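You operate a simulated robot arm through the tools that you are given. There is no shell and no other tool. Be economical: measure what you need, move in short steps, check, and stop when the job is done.

You run a simulated robot arm. Do the job below in one go: nothing can be reset, and whatever is moved stays where it is left.

JOB
Put the mallet, nut driver and ring spanner on their outlines in the cart drawer and shut it.
Where things are to end (x, y in the base frame): mallet within 25 mm of [500, 380]; nut driver within 25 mm of [620, 260]; ring spanner within 25 mm of [740, 140].

The check looks at the end state, three seconds after you hand in, the way a careful person would. Anything else that was tipped, shoved, dropped, spilled or broken makes it a failure.

ROBOT AND FRAMES
A 7-joint arm with a two-finger parallel gripper, fixed in place. Base frame: the origin is at the foot of the arm, x ahead of it, y to its left, z up. Units: mm, degrees, N and s.
With the tool pointing down near the work surface it reaches from about 300 to 700 mm from the base axis. Its first joint turns from -66.0 to 66.0 degrees. Payload 1.57 kg.
The tool frame sits at the grasp point between the pads (the TCP): z along the fingers, y along the line on which they close. The tips reach 30 mm beyond it. The gripper opens to 110 mm. The fingers are 24 mm wide and 12 mm thick; the gripper's body (48 by 112 mm) begins 78 mm behind the TCP.
Orientation is that of the tool frame in the base frame, as a unit quaternion [w, x, y, z]. With the fingers straight down and closing along the base's y, the tool's x points along the base's -x, its y along +y and its z along -z.

CONTROLS
- The arm moves only by the tool play_rows. Its arguments are lists of equal length, an entry for each row: "offset": the shift along the base's x, y, z in units of 25 mm (1.0 is 25 mm), a list of three; "dr": the turn, a rotation vector about the base's x, y, z in units of 8 degrees (1.0 is 8 degrees), a list of three; "gripper": the opening, from 0 (shut) to 1 (fully open). In form: {"offset": [[tx, ty, tz], ...], "dr": [[rx, ry, rz], ...], "gripper": [gripper, ...]}. A call has 1 to 12 rows; each row shifts and turns the commanded pose from where the row before left it. A call with a number of a shift or a turn outside -1 to 1 is refused whole. Each row takes 0.2 s and may step no farther than 50 mm and 8.6 degrees from the row before; otherwise, or with a gripper value out of range, the whole call is refused. A pose out of reach is approached as far as the arm can. The call stops where the force on the tool passes 50 N (or 10 N more than at its start, if that is more) or the arm is blocked; 0.2 s more then pass. Each finger travels about 108 mm/s and halts on what it meets, pressing with about 33 N; the grip force reading is that of the motor and also rises with nothing between the fingers. The clock runs only during rows and for 0.2 s after the last one: add rows that do not move to give the fingers time. The reply holds the time, the measured pose of the TCP, the force on the tool along the base axes, the opening and the grip force, in the units named above and with some noise, with the torque about the TCP (base axes, N m) and any sound that the robot's microphone picked up, and new pictures: "show" is both (left out), scene, wrist or none.
- Cameras (640 x 400 px; columns grow to the right, rows downward): "scene" is fixed at [167.3, -401.6, 1390.3]; the picture's right is [0.72, -0.70, 0.00], its down [-0.48, -0.49, -0.72] and it looks along [0.50, 0.52, -0.69] (base axes); focal length 333 px, centre (320, 200). "wrist" rides on the gripper at [70, 16, -141] in the tool frame; the picture's right is [-0.23, 0.97, 0.00], its down [-0.85, -0.20, -0.48] and it looks along [-0.47, -0.11, 0.88] (tool axes); focal length 222 px, centre (320, 200). There is no depth. A picture from a camera that has moved, and an enlarged one, comes with that camera's place and axes in the base frame and with its lens.
- inspect(camera, box): a new picture of the part [left, top, right, bottom] of that camera's present view, enlarged. No time passes.
- finish_job(): hands the job in; it is judged then, once.

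Go step by step. Nothing tells you positions but the pictures and the camera data: compare them with the known pose of the tool, close in by small moves and look again before you grip or let go. The budget is 120 turns and 200 pictures, counting those below and the enlarged ones. Unless the task says otherwise, let go and move clear before handing in, and close with one line.

The tools are called after ">>>" as a command line: name --argument value ..., lists and objects as JSON in quotes. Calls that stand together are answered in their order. play_rows: Moves the arm, as the interface text tells. Its arguments: {"type":"object","properties":{"offset":{"type":"array","items":{"type":"array","items":{"type":"number"}}},"dr":{"type":"array","items":{"type":"array","items":{"type":"number"}}},"gripper":{"type":"array","items":{"type":"number"}},"show":{"type":"string","enum":["both","scene","wrist","none"]}},"required":["offset","dr","gripper"]} The other tools are called the same way: inspect (camera, box) takes an enlarged picture of a part of a camera's view; finish_job () hands the job in.

At the start:

```text
time: 0.0
tool_pos: [399.9, -10.0, 1078.2]
tool_rot: [0.001, 0.0, 1.0, 0.0]
ft_force: [-0.5, 0.2, -0.7]
ft_torque: [0.0, 0.0, 0.01]
opening: 109.8
finger_force: 0.0
```

scene: 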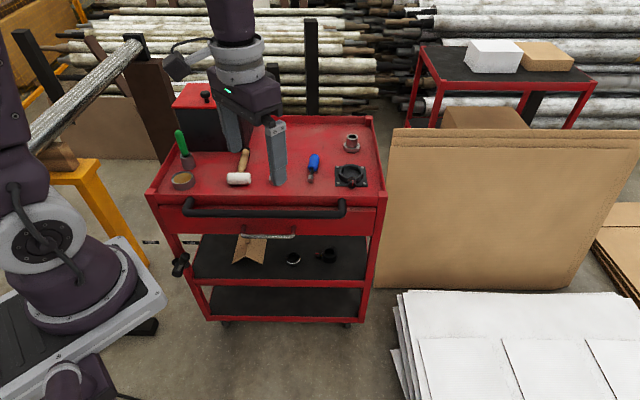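
wrist: 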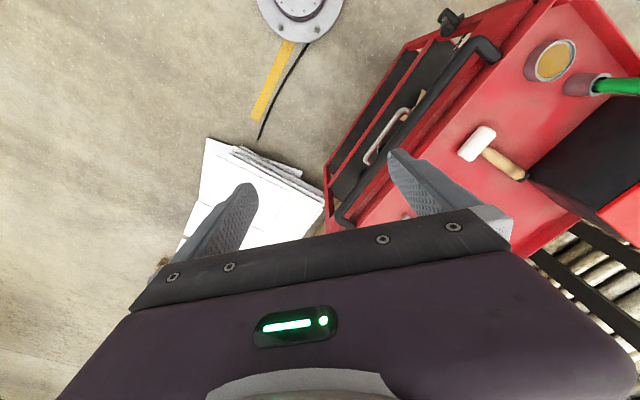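

I see the red cart with tools on top: mallet, a blue-handled tool, and other things; the drawer is shut. I'll zoom in before moving.

>>> inspect --camera "scene" --box '[140, 80, 400, 240]'

>>> inspect --camera "scene" --box '[150, 190, 390, 330]'

>>> inspect --camera "wrist" --box '[320, 0, 640, 200]'

```text
2.46 times, centred on (270, 160) of scene
camera zoom: at [167.3, -401.6, 1390.3], right [0.72, -0.7, 0.0], down [-0.48, -0.49, -0.72], along [0.5, 0.52, -0.69], focal length 820 px, centre (443, 298)
```

zoom: 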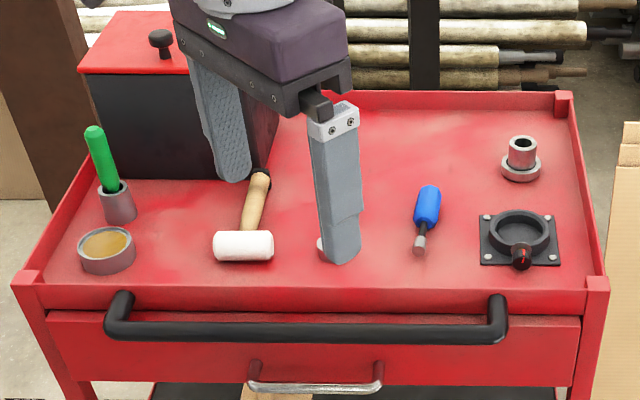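

```text
2.67 times, centred on (270, 260) of scene
camera zoom: at [167.3, -401.6, 1390.3], right [0.72, -0.7, 0.0], down [-0.48, -0.49, -0.72], along [0.5, 0.52, -0.69], focal length 889 px, centre (453, 40)
```

zoom: 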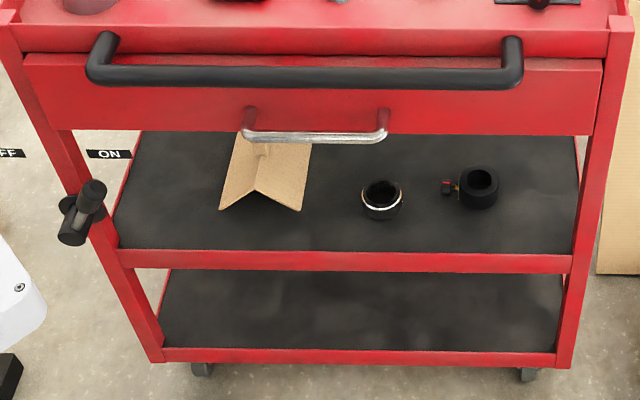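

```text
2.00 times, centred on (480, 100) of wrist
camera zoom: at [329.2, 5.6, 1219.3], right [0.23, 0.97, 0.0], down [0.85, -0.2, 0.48], along [0.47, -0.11, -0.88], focal length 444 px, centre (0, 400)
```

zoom: 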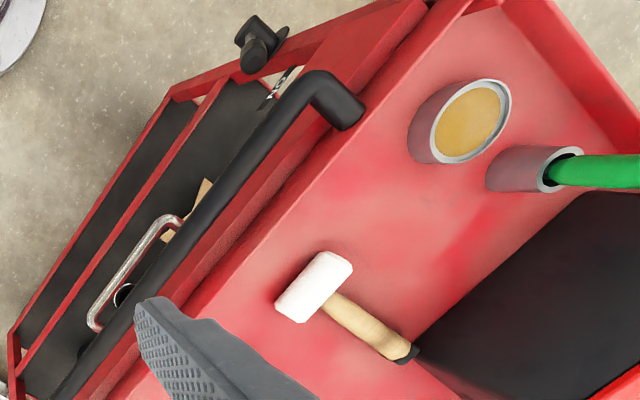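

The mallet seems to be near (508, 287) with the cart top at roughly z 770; the cart is turned 45° and there is an ON/OFF lever on its left leg. I'll turn the tool with the cart and look from above.

>>> play_rows --offset '[[0.1, 0.9, 0], [0.1, 0.9, 0], [0.1, 0.9, 0], [0.1, 0.9, 0], [0.1, 0.9, 0], [0.1, 0.9, 0], [0, 0, 0]]' --dr '[[0, 0, 0.9375], [0, 0, 0.9375], [0, 0, 0.9375], [0, 0, 0.9375], [0, 0, 0.9375], [0, 0, 0.9375], [0, 0, 0]]' --gripper '[1, 1, 1, 1, 1, 1, 1]'

```text
time: 1.6
tool_pos: [414.2, 123.6, 1079.8]
tool_rot: [0.0, -0.384, 0.923, 0.0]
ft_force: [-0.1, -0.1, 0.4]
ft_torque: [0.03, -0.02, 0.02]
opening: 110.2
finger_force: 0.1
camera wrist: at [352.5, 84.7, 1220.3], right [-0.53, 0.85, 0.0], down [0.74, 0.46, 0.48], along [0.41, 0.25, -0.88], focal length 222 px, centre (320, 200)
```

scene: 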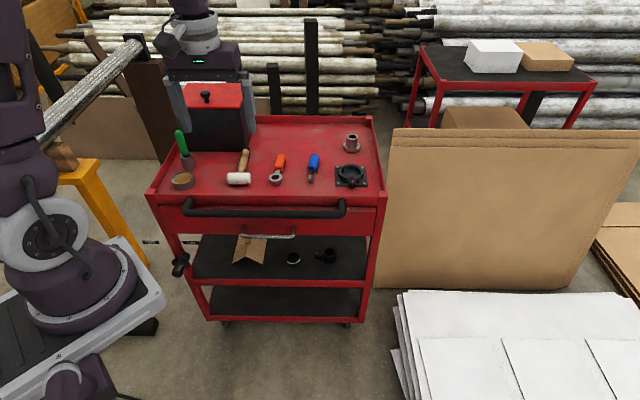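
wrist: 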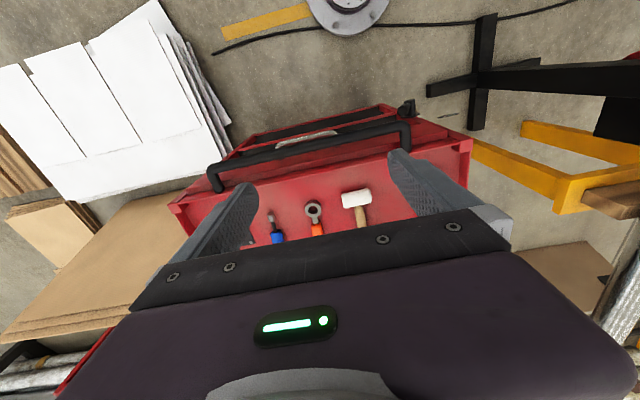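

The ring spanner (orange grip) is visible between the mallet and the nut driver. I'll check the arm on the left and the lever before the drawer.

>>> inspect --camera "scene" --box '[0, 100, 200, 400]'

>>> inspect --camera "wrist" --box '[180, 80, 480, 260]'

>>> inspect --camera "scene" --box '[130, 220, 230, 290]'

>>> inspect --camera "scene" --box '[150, 100, 390, 250]'

```text
1.33 times, centred on (100, 250) of scene
camera zoom: at [167.3, -401.6, 1390.3], right [0.72, -0.7, 0.0], down [-0.48, -0.49, -0.72], along [0.5, 0.52, -0.69], focal length 444 px, centre (613, 133)
```

zoom: 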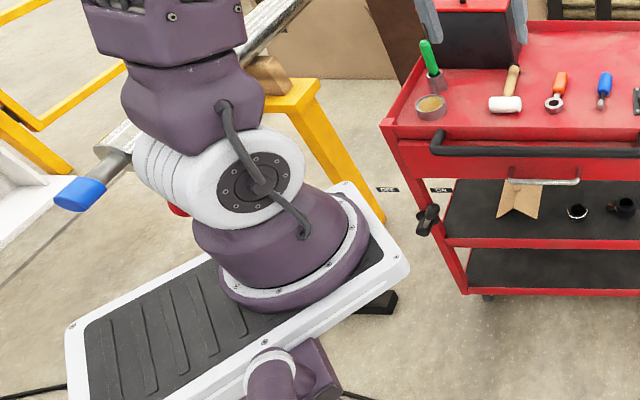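

```text
2.13 times, centred on (330, 170) of wrist
camera zoom: at [352.5, 84.7, 1220.3], right [-0.53, 0.85, 0.0], down [0.74, 0.46, 0.48], along [0.41, 0.25, -0.88], focal length 474 px, centre (299, 264)
```

zoom: 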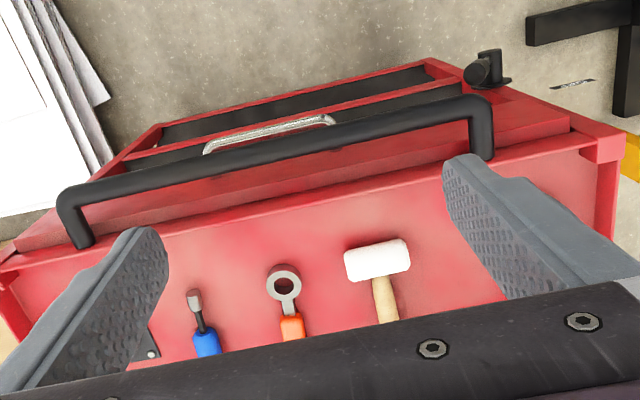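

```text
5.71 times, centred on (180, 255) of scene
camera zoom: at [167.3, -401.6, 1390.3], right [0.72, -0.7, 0.0], down [-0.48, -0.49, -0.72], along [0.5, 0.52, -0.69], focal length 1904 px, centre (1120, -114)
```

zoom: 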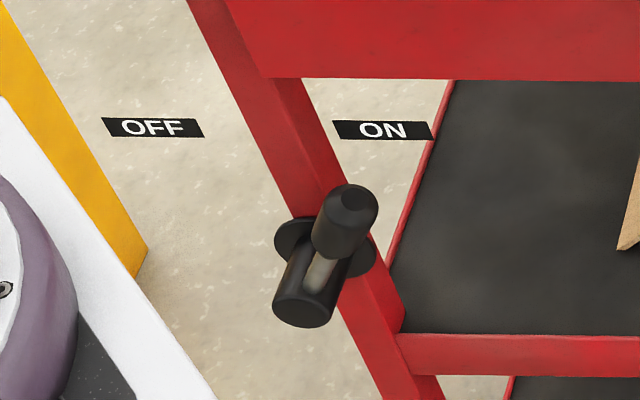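

```text
2.67 times, centred on (270, 175) of scene
camera zoom: at [167.3, -401.6, 1390.3], right [0.72, -0.7, 0.0], down [-0.48, -0.49, -0.72], along [0.5, 0.52, -0.69], focal length 889 px, centre (453, 267)
```

zoom: 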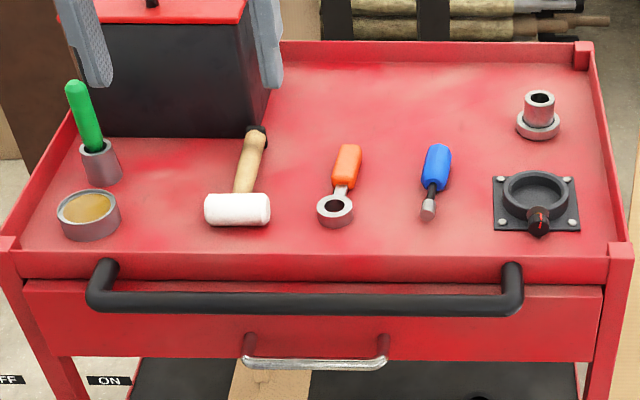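

The drawer handle is about (476, 121, 688) with the push bar about 90 mm above it, and the lever points at ON (brake on). I'll move in front of the handle, yawing so the fingers close along the cart's depth direction, then tilt toward horizontal.

>>> play_rows --offset '[[-0.147, -0.38, -0.77], [-0.147, -0.38, -0.77], [-0.147, -0.38, -0.77], [-0.147, -0.38, -0.77], [-0.147, -0.38, -0.77], [-0.147, -0.38, -0.77], [-0.147, -0.38, -0.77], [-0.147, -0.38, -0.77], [-0.147, -0.38, -0.77], [-0.147, -0.38, -0.77], [-0.147, -0.38, -0.77], [-0.147, -0.38, -0.77]]' --dr '[[0, 0, -0.94], [0, 0, -0.94], [0, 0, -0.94], [0, 0, -0.94], [0, 0, -0.94], [0, 0, -0.94], [0, 0, -0.94], [0, 0, -0.94], [0, 0, -0.94], [0, 0, -0.94], [0, 0, -0.94], [0, 0, -0.94]]' --gripper '[1, 1, 1, 1, 1, 1, 0.6, 0.6, 0.6, 0.6, 0.6, 0.6]' --show "both"

```text
time: 4.2
tool_pos: [372.7, 10.7, 848.3]
tool_rot: [0.0, 0.385, 0.923, 0.0]
ft_force: [-0.1, -0.7, 0.0]
ft_torque: [0.0, 0.02, -0.01]
opening: 66.1
finger_force: 0.1
camera wrist: at [335.5, 70.4, 989.1], right [0.85, 0.52, 0.0], down [0.46, -0.75, 0.48], along [0.25, -0.41, -0.88], focal length 222 px, centre (320, 200)
```

scene: 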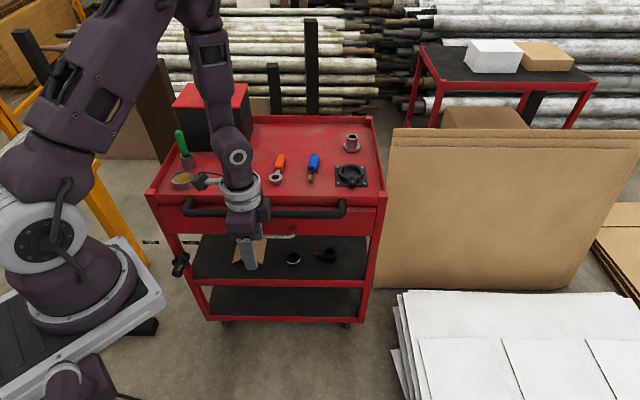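
wrist: 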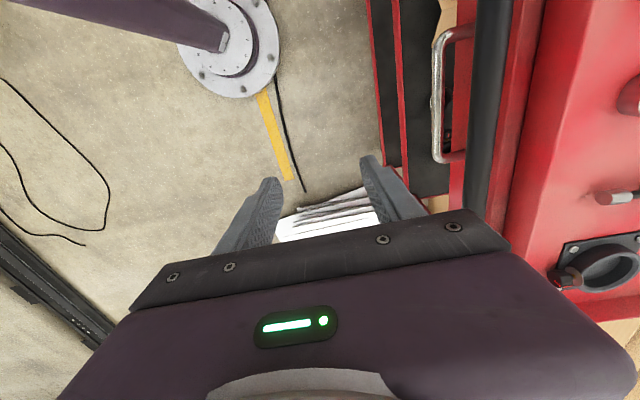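

The handle reads as about b=420 along the cart's depth, z 691. I'll tilt the tool to near-horizontal and lower it in front of the handle.

>>> play_rows --offset '[[0.13, 0.2, -0.6], [0.13, 0.2, -0.6], [0.13, 0.2, -0.6], [0.13, 0.2, -0.6], [0.13, 0.2, -0.6], [0.13, 0.2, -0.6], [0.13, 0.2, -0.6], [0.13, 0.2, -0.6], [0.13, 0.2, -0.6], [0.13, 0.2, -0.6], [0, 0, 0]]' --dr '[[0.665, -0.665, 0], [0.665, -0.665, 0], [0.665, -0.665, 0], [0.665, -0.665, 0], [0.665, -0.665, 0], [0.665, -0.665, 0], [0.665, -0.665, 0], [0.665, -0.665, 0], [0.665, -0.665, 0], [0.665, -0.665, 0], [0, 0, 0]]' --gripper '[0.6, 0.6, 0.6, 0.6, 0.6, 0.6, 0.6, 0.6, 0.6, 0.6, 0.6]'

```text
time: 6.6
tool_pos: [403.4, 60.3, 695.7]
tool_rot: [0.231, 0.305, 0.731, 0.565]
ft_force: [0.1, 0.3, 0.5]
ft_torque: [-0.01, 0.01, -0.01]
opening: 65.9
finger_force: 0.1
camera wrist: at [259.3, 15.2, 746.9], right [0.34, 0.01, 0.94], down [0.24, -0.97, -0.08], along [0.91, 0.25, -0.33], focal length 222 px, centre (320, 200)
```

scene: 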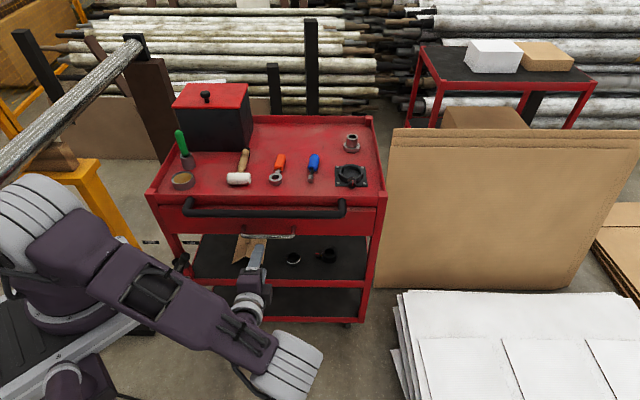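
wrist: 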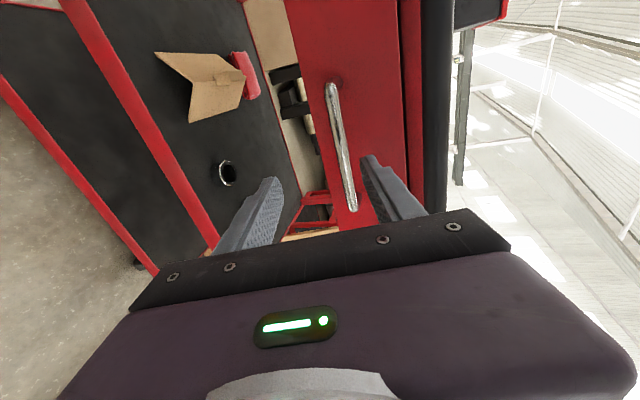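

The handle is centred between the fingers, about 90 mm ahead. I'll advance and close on it.

>>> play_rows --offset '[[0.57, 0.57, -0.02], [0.57, 0.57, -0.02], [0.57, 0.57, -0.02], [0.57, 0.57, -0.02], [0, 0, 0]]' --dr '[[0, 0, 0], [0, 0, 0], [0, 0, 0], [0, 0, 0], [0, 0, 0]]' --gripper '[0.6, 0.6, 0.6, 0.6, 0.6]' --show "wrist"

```text
time: 7.8
tool_pos: [459.1, 117.7, 693.6]
tool_rot: [0.232, 0.305, 0.731, 0.564]
ft_force: [0.1, -0.2, 0.0]
ft_torque: [0.01, 0.02, 0.02]
opening: 66.1
finger_force: 0.1
camera wrist: at [314.7, 71.7, 746.6], right [0.34, 0.01, 0.94], down [0.24, -0.97, -0.07], along [0.91, 0.25, -0.33], focal length 222 px, centre (320, 200)
```

wrist: 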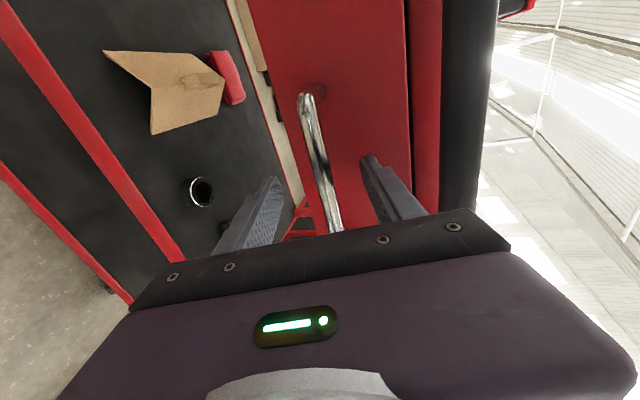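

>>> play_rows --offset '[[0, 0, 0], [0, 0, 0], [0, 0, 0], [0, 0, 0]]' --dr '[[0, 0, 0], [0, 0, 0], [0, 0, 0], [0, 0, 0]]' --gripper '[0.35, 0, 0, 0]' --show "wrist"

```text
time: 8.9
tool_pos: [458.8, 116.7, 698.6]
tool_rot: [0.235, 0.303, 0.728, 0.568]
ft_force: [-9.6, -5.5, 9.5]
ft_torque: [-0.1, -0.14, -0.28]
opening: 13.8
finger_force: 30.0
stopped in row 4: the force on the tool passed its limit at 51 N (the readings are from after the stop); the commanded pose is now the measured one
camera wrist: at [315.3, 72.2, 748.7], right [0.33, 0.01, 0.94], down [0.24, -0.97, -0.08], along [0.91, 0.25, -0.32], focal length 222 px, centre (320, 200)
```

wrist: 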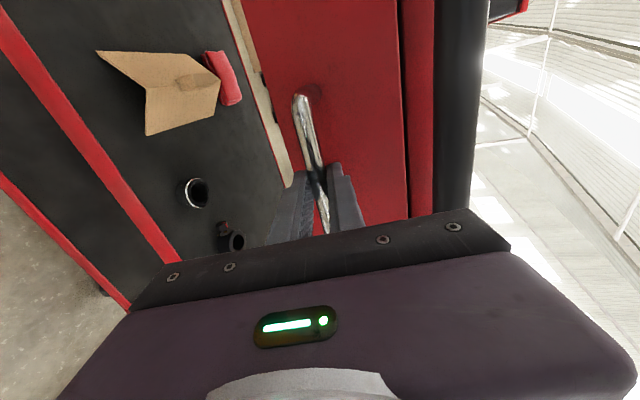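

The handle is gripped (13.8 mm). I'll pull gently to see whether the drawer slides or the cart moves.

>>> play_rows --offset '[[-0.2, -0.2, 0], [-0.3, -0.3, 0], [-0.3, -0.3, 0]]' --dr '[[0, 0, 0], [0, 0, 0], [0, 0, 0]]' --gripper '[0, 0, 0]'

```text
time: 9.7
tool_pos: [440.0, 98.1, 698.7]
tool_rot: [0.234, 0.302, 0.729, 0.568]
ft_force: [0.1, 4.4, -5.1]
ft_torque: [-0.2, -0.17, -0.24]
opening: 13.7
finger_force: 30.2
camera wrist: at [295.4, 52.3, 749.1], right [0.33, 0.01, 0.94], down [0.24, -0.97, -0.08], along [0.91, 0.25, -0.32], focal length 222 px, centre (320, 200)
```

scene: 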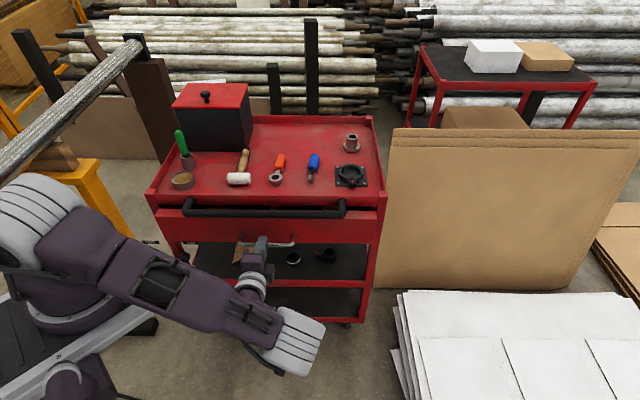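
wrist: 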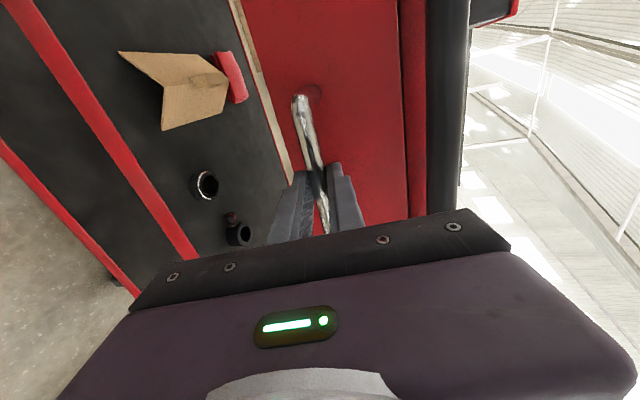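

The drawer slides out and the cart holds still. I'll keep pulling.

>>> play_rows --offset '[[-0.45, -0.45, 0], [-0.45, -0.45, 0], [-0.45, -0.45, 0], [-0.45, -0.45, 0], [-0.45, -0.45, 0], [-0.45, -0.45, 0]]' --dr '[[0, 0, 0], [0, 0, 0], [0, 0, 0], [0, 0, 0], [0, 0, 0], [0, 0, 0]]' --gripper '[0, 0, 0, 0, 0, 0]'

```text
time: 11.1
tool_pos: [372.1, 30.8, 697.9]
tool_rot: [0.235, 0.303, 0.729, 0.568]
ft_force: [6.3, -2.8, -0.3]
ft_torque: [-0.12, -0.12, -0.36]
opening: 13.8
finger_force: 30.2
camera wrist: at [227.9, -14.7, 748.9], right [0.33, 0.01, 0.94], down [0.24, -0.97, -0.08], along [0.91, 0.25, -0.32], focal length 222 px, centre (320, 200)
```

scene: 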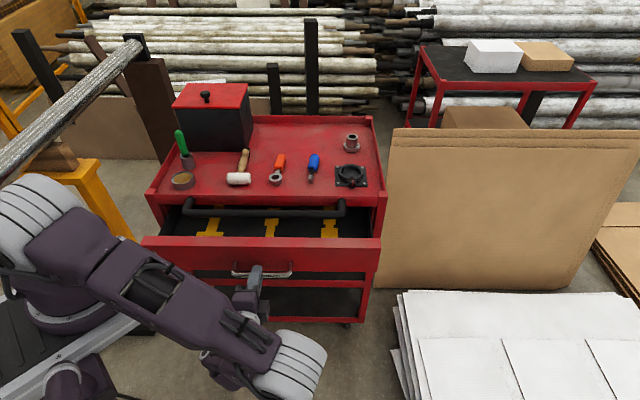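
wrist: 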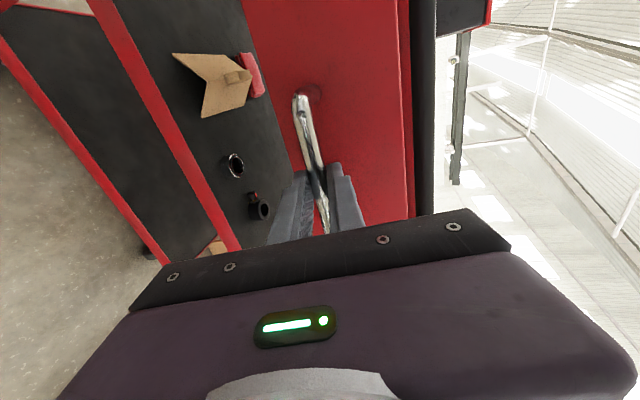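

The outlines are appearing and it is about 122 mm open. Continuing.

>>> play_rows --offset '[[-0.45, -0.45, 0], [-0.45, -0.45, 0], [-0.45, -0.45, 0], [-0.45, -0.45, 0], [-0.45, -0.45, 0]]' --dr '[[0, 0, 0], [0, 0, 0], [0, 0, 0], [0, 0, 0], [0, 0, 0]]' --gripper '[0, 0, 0, 0, 0]' --show "scene"

```text
time: 12.3
tool_pos: [316.7, -24.3, 698.3]
tool_rot: [0.234, 0.303, 0.729, 0.568]
ft_force: [3.2, 0.4, -4.9]
ft_torque: [0.01, 0.13, 0.93]
opening: 13.6
finger_force: 30.2
```

scene: 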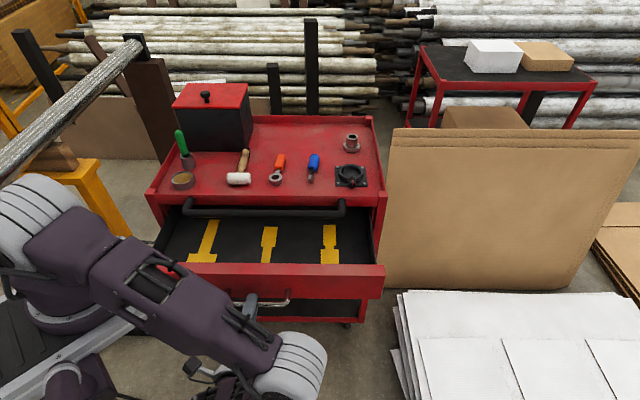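

About 201 mm open now. I'll pull further in smaller steps.

>>> play_rows --offset '[[-0.4, -0.4, 0], [-0.4, -0.4, 0], [-0.4, -0.4, 0], [-0.4, -0.4, 0]]' --dr '[[0, 0, 0], [0, 0, 0], [0, 0, 0], [0, 0, 0]]' --gripper '[0, 0, 0, 0]' --show "scene"

```text
time: 13.3
tool_pos: [275.4, -67.0, 699.2]
tool_rot: [0.235, 0.304, 0.73, 0.566]
ft_force: [8.4, -3.6, -30.6]
ft_torque: [-0.29, 0.25, 0.57]
opening: 13.7
finger_force: 30.1
```

scene: 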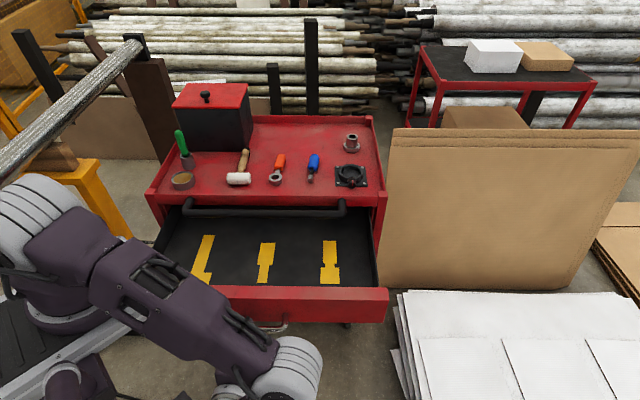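

It is about 260 mm open, which leaves room for placing in front of the push bar. I'll let go of the handle and back off.

>>> play_rows --offset '[[0, 0, -0.1], [0, 0, 0], [0, 0, 0]]' --dr '[[0, 0, 0], [0, 0, 0], [0, 0, 0]]' --gripper '[0.3, 0.5, 0.5]' --show "wrist"

>>> play_rows --offset '[[-0.35, -0.35, 0], [-0.4, -0.4, 0], [-0.4, -0.4, 0], [0, 0, 0]]' --dr '[[0, 0, 0], [0, 0, 0], [0, 0, 0], [0, 0, 0]]' --gripper '[0.5, 0.5, 0.5, 0.5]' --show "both"

```text
time: 14.1
tool_pos: [276.0, -64.7, 697.7]
tool_rot: [0.236, 0.304, 0.729, 0.567]
ft_force: [0.1, 0.3, 0.5]
ft_torque: [-0.01, -0.04, 0.01]
opening: 54.8
finger_force: 0.1
camera wrist: at [131.3, -110.7, 747.7], right [0.33, 0.01, 0.94], down [0.24, -0.97, -0.08], along [0.91, 0.25, -0.32], focal length 222 px, centre (320, 200)
```

wrist: 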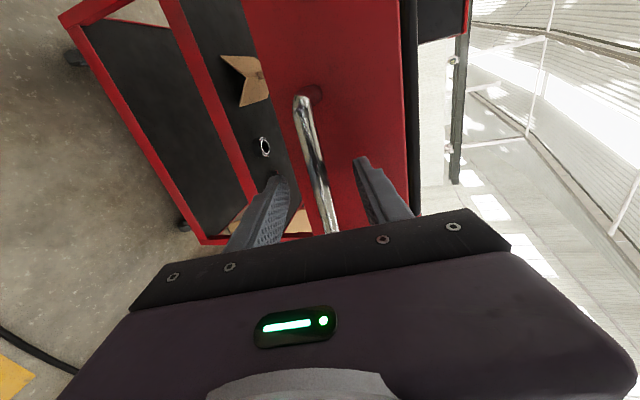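

```text
time: 15.1
tool_pos: [246.6, -95.1, 695.9]
tool_rot: [0.235, 0.303, 0.728, 0.568]
ft_force: [0.0, -0.2, 0.8]
ft_torque: [-0.01, 0.0, 0.0]
opening: 55.0
finger_force: 0.1
camera wrist: at [101.8, -141.0, 746.6], right [0.33, 0.01, 0.94], down [0.24, -0.97, -0.08], along [0.91, 0.25, -0.32], focal length 222 px, centre (320, 200)
```

scene: 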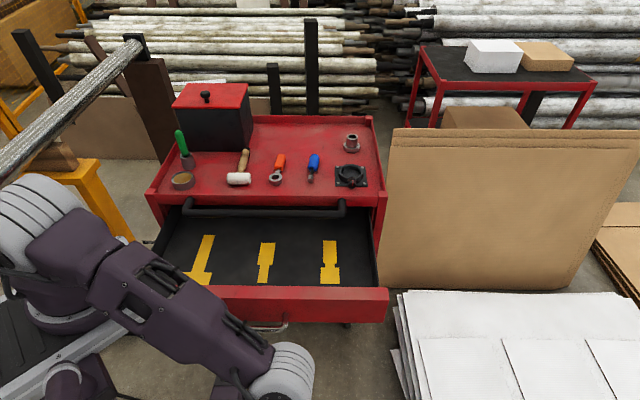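
wrist: 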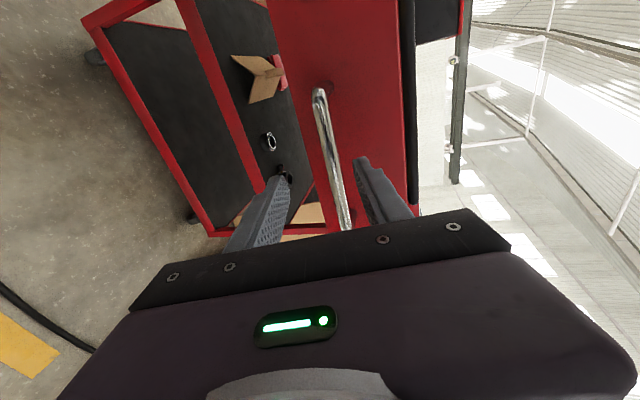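

Clear of the handle. Now rising and untilting to vertical above the drawer.

>>> play_rows --offset '[[0, 0, 1], [0, 0, 1], [0, 0, 1], [0, 0, 1], [0, 0, 1], [0, 0, 1], [0.2, 0.2, 1], [0.3, 0.3, 1], [0.4, 0.4, 1], [0.5, 0.5, 1]]' --dr '[[0, 0, 0], [0, 0, 0], [0, 0, 0], [0, 0, 0], [-0.665, 0.665, 0], [-0.665, 0.665, 0], [-0.665, 0.665, 0], [-0.665, 0.665, 0], [-0.665, 0.665, 0], [-0.665, 0.665, 0]]' --gripper '[0.5, 0.5, 0.5, 0.5, 0.5, 0.5, 0.5, 0.5, 0.5, 0.5]' --show "scene"

```text
time: 17.3
tool_pos: [246.7, -93.5, 846.5]
tool_rot: [0.194, 0.332, 0.796, 0.467]
ft_force: [-0.3, 0.0, 0.5]
ft_torque: [0.0, -0.02, 0.0]
opening: 54.6
finger_force: 0.1
out of reach, approached as far as the arm can: row 7, 8, 9, 10
```

scene: 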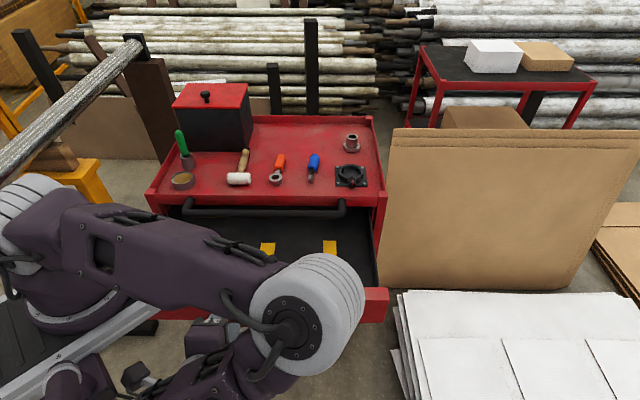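

The arm ran into its folding limit; I'll move forward a little and see where the commanded pose is.

>>> play_rows --offset '[[0.6, 0.6, 0], [0.6, 0.6, 0], [0.6, 0.6, 0]]' --dr '[[0, 0, 0], [0, 0, 0], [0, 0, 0]]' --gripper '[0.5, 0.5, 0.5]' --show "scene"

```text
time: 18.1
tool_pos: [253.6, -84.1, 844.8]
tool_rot: [0.194, 0.331, 0.796, 0.468]
ft_force: [0.5, -0.6, -0.2]
ft_torque: [0.01, 0.0, 0.0]
opening: 54.9
finger_force: 0.1
out of reach, approached as far as the arm can: row 1, 2, 3
```

scene: 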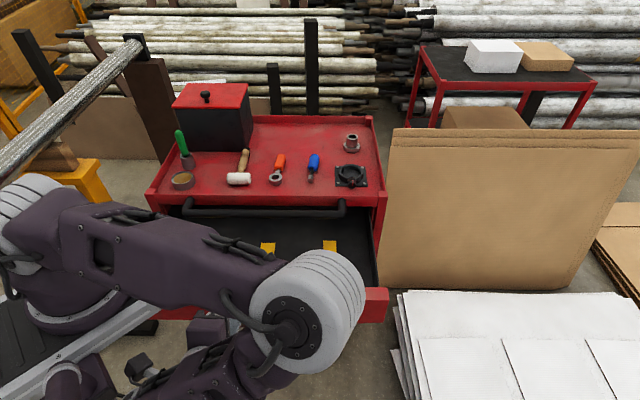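

I'll partly undo the last tilt and rise (both interpretations of the commanded pose are safe) to see where it goes.

>>> play_rows --offset '[[0, 0, -1], [0, 0, -1]]' --dr '[[0.665, -0.665, 0], [0.665, -0.665, 0]]' --gripper '[0.5, 0.5]' --show "none"

```text
time: 18.7
tool_pos: [252.8, -84.6, 796.7]
tool_rot: [0.236, 0.302, 0.728, 0.569]
ft_force: [0.3, -0.3, 0.5]
ft_torque: [-0.02, 0.01, -0.01]
opening: 55.1
finger_force: 0.0
```

The command restarts from the reached pose, so I'm at tilt 75° and z 797. I'll go up and forward before untilting.

>>> play_rows --offset '[[0, 0, 1], [0.1, 0.1, 1], [0.6, 0.6, 0.3], [0.6, 0.6, 0], [0.6, 0.6, 0], [0.6, 0.6, 0]]' --dr '[[0, 0, 0], [0, 0, 0], [0, 0, 0], [0, 0, 0], [0, 0, 0], [0, 0, 0]]' --gripper '[0.3, 0.3, 0.3, 0.3, 0.3, 0.3]' --show "scene"

```text
time: 20.1
tool_pos: [317.5, -22.3, 852.1]
tool_rot: [0.235, 0.302, 0.729, 0.567]
ft_force: [0.6, -0.1, -0.2]
ft_torque: [0.01, 0.03, 0.0]
opening: 32.8
finger_force: 0.2
```

scene: 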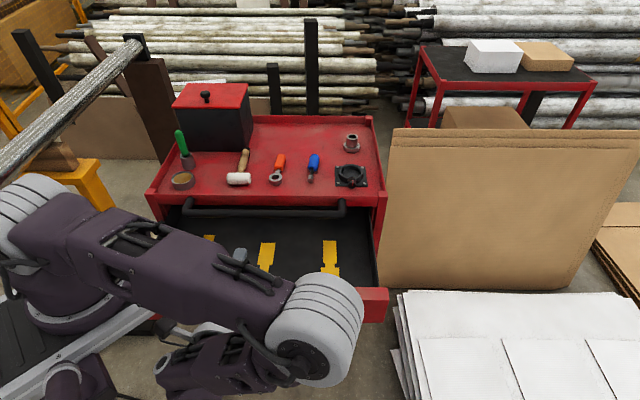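

Now untilting while moving forward over the drawer.

>>> play_rows --offset '[[0.4, 0.4, 0.2], [0.4, 0.4, 0.2], [0.3, 0.3, 0.3], [0.3, 0.3, 0.3], [0.3, 0.3, 0.3], [0.2, 0.2, 0.3], [0.2, 0.2, 0.3], [0, 0, 0.3], [0, 0, 0.3], [0, 0, 0.3]]' --dr '[[-0.665, 0.665, 0], [-0.665, 0.665, 0], [-0.665, 0.665, 0], [-0.665, 0.665, 0], [-0.665, 0.665, 0], [-0.665, 0.665, 0], [-0.665, 0.665, 0], [-0.665, 0.665, 0], [-0.665, 0.665, 0], [-0.665, 0.665, 0]]' --gripper '[0.3, 0.3, 0.3, 0.3, 0.3, 0.3, 0.3, 0.3, 0.3, 0.3]' --show "scene"

```text
time: 22.3
tool_pos: [312.3, -28.5, 847.8]
tool_rot: [0.217, 0.32, 0.732, 0.56]
ft_force: [-0.4, -0.7, 0.4]
ft_torque: [0.0, 0.01, -0.03]
opening: 32.7
finger_force: 0.2
out of reach, approached as far as the arm can: row 1, 2, 3, 4, 5, 6, 7, 8, 9, 10
```

scene: 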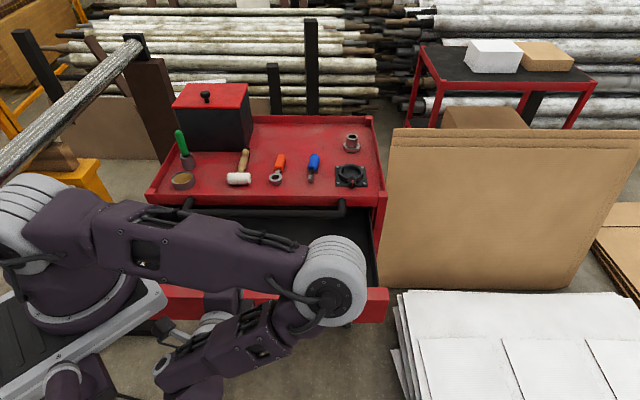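

Still limited in this folded posture. I'll go farther forward at the same tilt, nearer to where the earlier tilt worked.

>>> play_rows --offset '[[0.5, 0.5, 0], [0.5, 0.5, 0], [0.5, 0.5, 0], [0.5, 0.5, 0]]' --dr '[[0, 0, 0], [0, 0, 0], [0, 0, 0], [0, 0, 0]]' --gripper '[0.3, 0.3, 0.3, 0.3]' --show "scene"

```text
time: 23.3
tool_pos: [333.5, -14.8, 844.0]
tool_rot: [0.219, 0.319, 0.732, 0.562]
ft_force: [-0.6, 0.2, 0.2]
ft_torque: [0.05, 0.01, 0.02]
opening: 33.2
finger_force: 0.1
out of reach, approached as far as the arm can: row 1, 2, 3, 4
```

scene: 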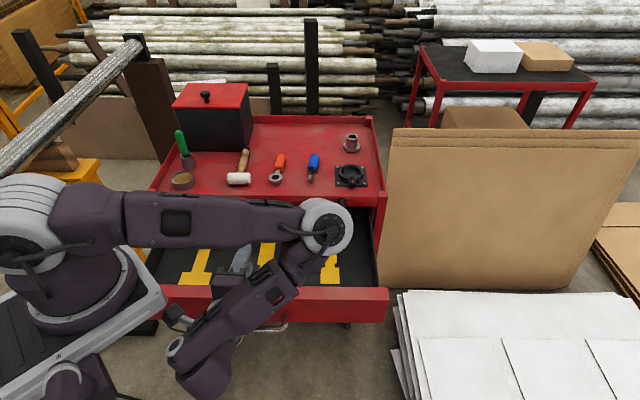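

The limit seems to be the wrist being too close to the shoulder. I'll go slightly lower and forward (staying above the drawer wall) before untilting.

>>> play_rows --offset '[[0, 0, -0.8], [0, 0, -0.8], [0.5, 0.5, 0], [0.5, 0.5, 0], [0.5, 0.5, 0], [0.5, 0.5, 0]]' --dr '[[0, 0, 0], [0, 0, 0], [0, 0, 0], [0, 0, 0], [0, 0, 0], [0, 0, 0]]' --gripper '[0.2, 0.2, 0.2, 0.2, 0.2, 0.2]' --show "scene"

```text
time: 24.7
tool_pos: [378.6, 33.1, 806.0]
tool_rot: [0.217, 0.32, 0.732, 0.561]
ft_force: [0.6, 0.1, 0.3]
ft_torque: [-0.02, -0.01, -0.01]
opening: 22.1
finger_force: 0.0
```

scene: 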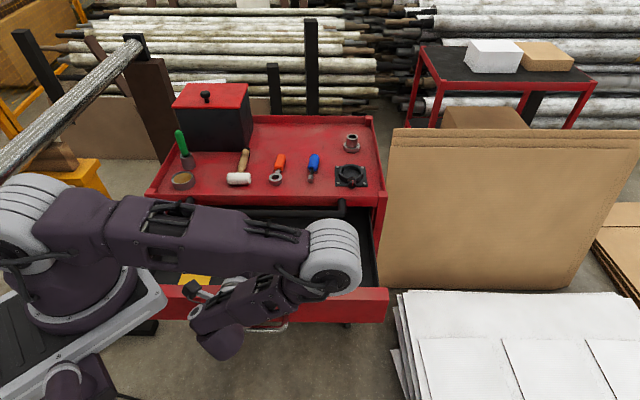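

That worked. Now untilting step by step here.

>>> play_rows --offset '[[0.3, 0.3, 0.2], [0.2, 0.2, 0.2], [0.1, 0.1, 0.3], [0, 0, 0.3], [0, 0, 0.3]]' --dr '[[-0.665, 0.665, 0], [-0.665, 0.665, 0], [-0.665, 0.665, 0], [-0.665, 0.665, 0], [-0.665, 0.665, 0]]' --gripper '[0.2, 0.2, 0.2, 0.2, 0.2]' --show "scene"

```text
time: 25.9
tool_pos: [400.7, 59.4, 822.3]
tool_rot: [0.111, 0.382, 0.87, 0.291]
ft_force: [-0.3, -0.2, 0.3]
ft_torque: [0.0, 0.03, 0.0]
opening: 22.2
finger_force: 0.0
out of reach, approached as far as the arm can: row 1
```

scene: 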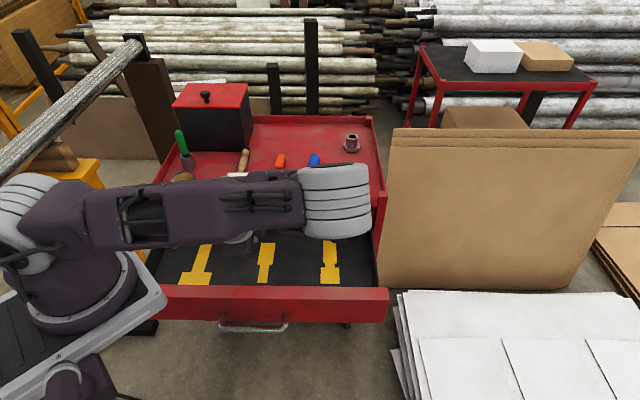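

Good, continuing to vertical while rising.

>>> play_rows --offset '[[0, 0, 0.6], [0, 0, 0.6], [0, 0, 0.8], [0, 0, 0.8], [0, 0, 1], [0, 0, 1]]' --dr '[[-0.665, 0.665, 0], [-0.665, 0.665, 0], [-0.665, 0.665, 0], [-0.5, 0.5, 0], [-0.3, 0.3, 0], [-0.1, 0.1, 0]]' --gripper '[0.2, 0.2, 0.2, 0.2, 0.2, 0.2]' --show "both"

```text
time: 27.3
tool_pos: [402.4, 61.7, 942.9]
tool_rot: [0.01, 0.402, 0.915, 0.029]
ft_force: [-0.4, 0.4, 0.2]
ft_torque: [-0.01, -0.02, 0.03]
opening: 22.1
finger_force: 0.0
camera wrist: at [361.0, 115.9, 1085.0], right [0.87, 0.49, 0.06], down [0.41, -0.79, 0.46], along [0.27, -0.38, -0.89], focal length 222 px, centre (320, 200)
```

scene: 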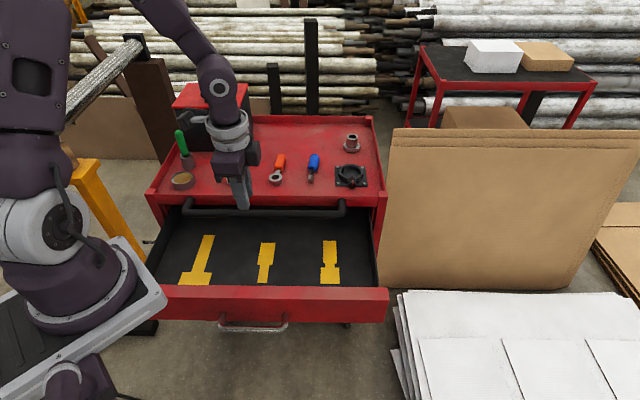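
wrist: 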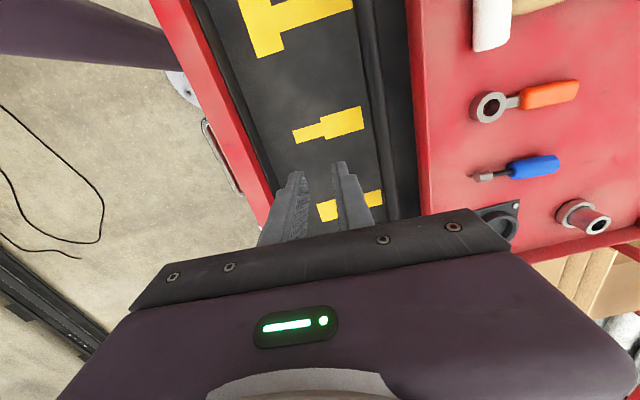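

The outlines are visible and all tools already point the same way as their outlines. I'll turn the gripper to close across the tools and go above the mallet handle (~(540, 315)).

>>> play_rows --offset '[[0, 0, 0.2], [0.5, 0.92, 0], [0.5, 0.92, 0], [0.5, 0.92, 0], [0.5, 0.92, 0], [0.5, 0.92, 0], [0.5, 0.92, 0], [0.5, 0.92, 0], [0.5, 0.92, 0], [0.5, 0.92, 0], [0.5, 0.92, 0], [0.5, 0.92, 0]]' --dr '[[-0.31, 0.31, 0], [0, 0, 1], [0, 0, 1], [0, 0, 1], [0, 0, 1], [0, 0, 1], [0, 0, 1], [0, 0, 1], [0, 0, 1], [0, 0, 1], [0, 0, 1], [0, 0, 1]]' --gripper '[0.5, 0.5, 0.5, 0.5, 0.5, 0.5, 0.5, 0.5, 0.5, 0.5, 0.5, 0.5]'

```text
time: 29.9
tool_pos: [536.6, 314.9, 948.2]
tool_rot: [-0.002, -0.347, 0.938, -0.001]
ft_force: [0.8, -0.6, -0.4]
ft_torque: [-0.02, 0.0, -0.03]
opening: 55.1
finger_force: 0.0
camera wrist: at [473.3, 280.8, 1089.8], right [-0.46, 0.89, 0.0], down [0.78, 0.41, 0.48], along [0.42, 0.22, -0.88], focal length 222 px, centre (320, 200)
```

scene: 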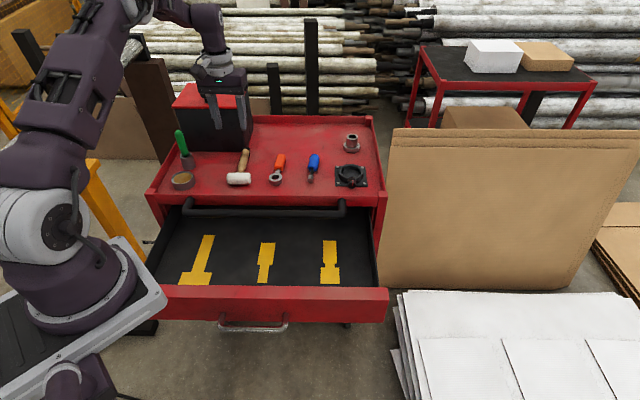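
wrist: 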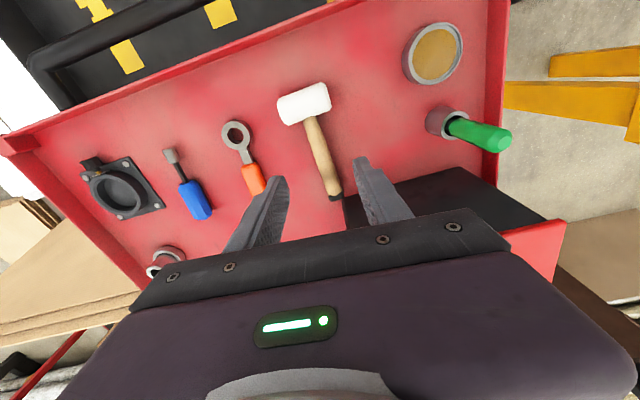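

The mallet runs from head (507, 274) to handle end (603, 374). I'll align with its handle, then descend to just above.

>>> play_rows --offset '[[0, -0.4, 0], [0, 0, -0.9], [0, 0, -0.9], [0, 0, -0.9], [0, 0, -0.9], [0, 0, -0.9], [0, 0, -0.5], [0, 0, 0]]' --dr '[[0, 0, 0.67], [0, 0, 0], [0, 0, 0], [0, 0, 0], [0, 0, 0], [0, 0, 0], [0, 0, 0], [0, 0, 0]]' --gripper '[0.5, 0.5, 0.5, 0.5, 0.5, 0.5, 0.5, 0.5]'

```text
time: 31.7
tool_pos: [539.5, 304.7, 822.4]
tool_rot: [-0.001, -0.39, 0.921, 0.0]
ft_force: [-0.4, -0.4, 0.4]
ft_torque: [0.0, -0.01, -0.01]
opening: 54.9
finger_force: 0.1
camera wrist: at [479.3, 264.7, 963.8], right [-0.54, 0.84, 0.0], down [0.74, 0.48, 0.48], along [0.4, 0.26, -0.88], focal length 222 px, centre (320, 200)
```

scene: 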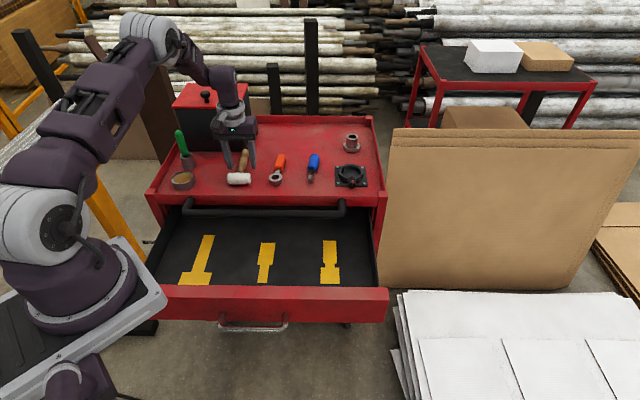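
wrist: 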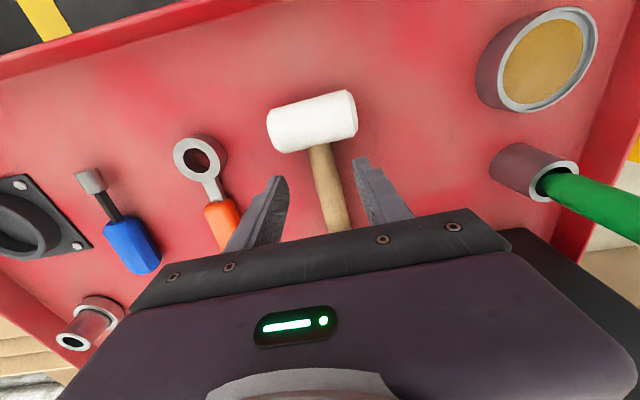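

The handle is between the fingers. I'll go down about 20 mm, watching the force.

>>> play_rows --offset '[[0, 0, -0.4], [0, 0, -0.3], [0, 0, 0]]' --dr '[[0, 0, 0], [0, 0, 0], [0, 0, 0]]' --gripper '[0.5, 0.5, 0.5]' --show "wrist"

>>> inspect --camera "scene" --box '[190, 110, 290, 200]'

```text
time: 32.5
tool_pos: [538.0, 304.8, 805.2]
tool_rot: [-0.001, -0.391, 0.92, 0.0]
ft_force: [-0.9, -0.1, -0.3]
ft_torque: [-0.02, -0.01, 0.01]
opening: 55.2
finger_force: 0.1
camera wrist: at [478.1, 264.8, 946.3], right [-0.54, 0.84, 0.0], down [0.74, 0.48, 0.48], along [0.4, 0.26, -0.88], focal length 222 px, centre (320, 200)
```

wrist: 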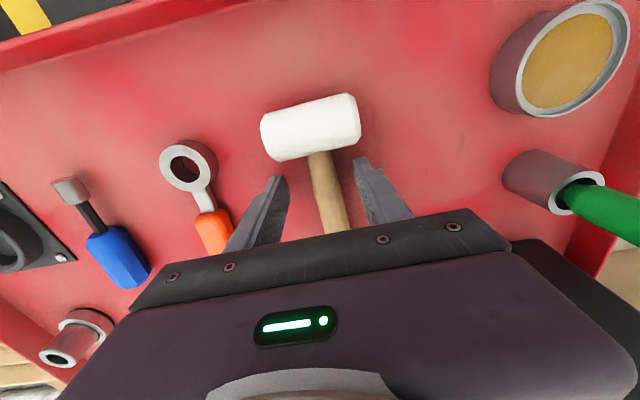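

```text
4.44 times, centred on (240, 155) of scene
camera zoom: at [167.3, -401.6, 1390.3], right [0.72, -0.7, 0.0], down [-0.48, -0.49, -0.72], along [0.5, 0.52, -0.69], focal length 1481 px, centre (676, 400)
```

zoom: 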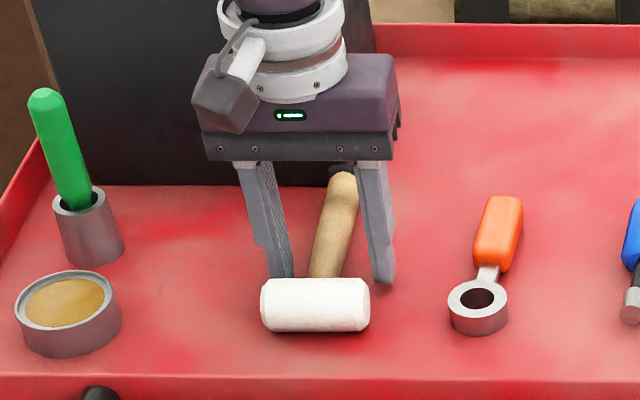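

>>> play_rows --offset '[[0, 0, -0.2], [0, 0, 0], [0, 0, 0], [0, 0, 0], [0, 0, 0]]' --dr '[[0, 0, 0], [0, 0, 0], [0, 0, 0], [0, 0, 0], [0, 0, 0]]' --gripper '[0.5, 0.3, 0.15, 0, 0]' --show "wrist"

>>> inspect --camera "scene" --box '[190, 110, 290, 200]'

```text
time: 33.7
tool_pos: [539.5, 304.4, 799.7]
tool_rot: [-0.001, -0.39, 0.921, -0.001]
ft_force: [1.1, 1.2, 9.8]
ft_torque: [0.01, -0.06, 0.07]
opening: 21.5
finger_force: 33.4
camera wrist: at [478.6, 264.7, 941.3], right [-0.54, 0.84, 0.0], down [0.74, 0.48, 0.48], along [0.4, 0.26, -0.88], focal length 222 px, centre (320, 200)
```

wrist: 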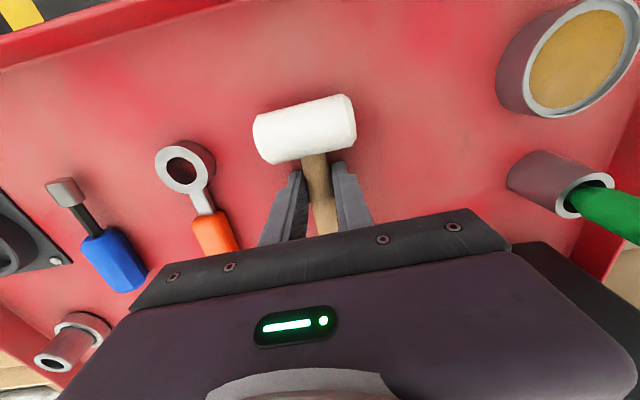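

```text
4.44 times, centred on (240, 155) of scene
camera zoom: at [167.2, -401.7, 1390.3], right [0.72, -0.7, 0.0], down [-0.48, -0.49, -0.72], along [0.51, 0.52, -0.69], focal length 1481 px, centre (676, 400)
```

zoom: 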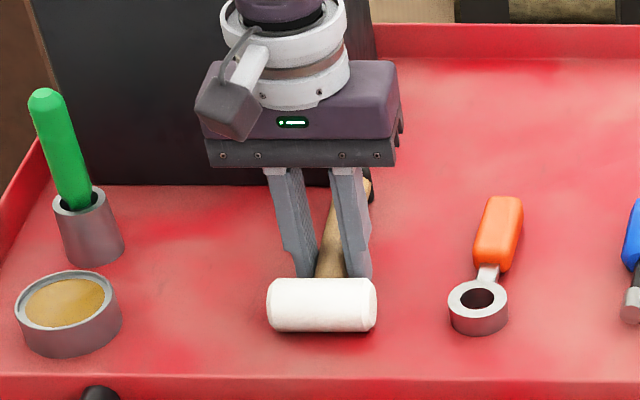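

The mallet is gripped (21.5 mm). I'll lift it and check.

>>> play_rows --offset '[[0, 0, 0.3], [0, 0, 0.7], [0, 0, 0.8], [0, 0, 0.8]]' --dr '[[0, 0, 0], [0, 0, 0], [0, 0, 0], [0, 0, 0]]' --gripper '[0, 0, 0, 0]'

```text
time: 34.7
tool_pos: [536.4, 304.3, 866.2]
tool_rot: [-0.002, -0.39, 0.921, 0.0]
ft_force: [0.8, 0.0, -1.5]
ft_torque: [0.01, 0.0, 0.0]
opening: 21.4
finger_force: 32.8
camera wrist: at [476.8, 265.1, 1008.0], right [-0.54, 0.84, 0.0], down [0.74, 0.48, 0.48], along [0.4, 0.26, -0.88], focal length 222 px, centre (320, 200)
```

scene: 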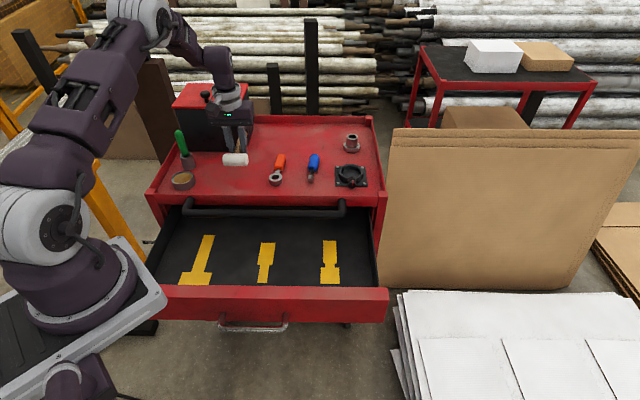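
wrist: 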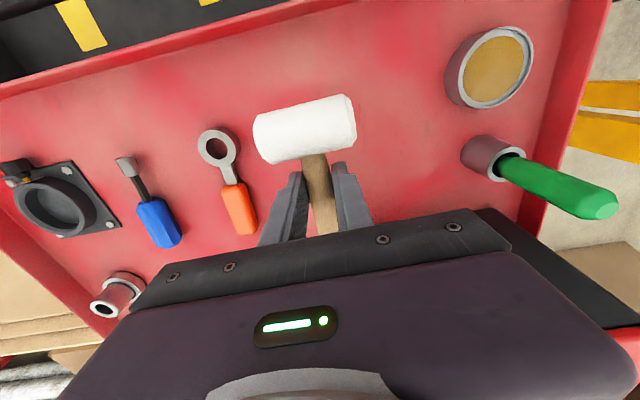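

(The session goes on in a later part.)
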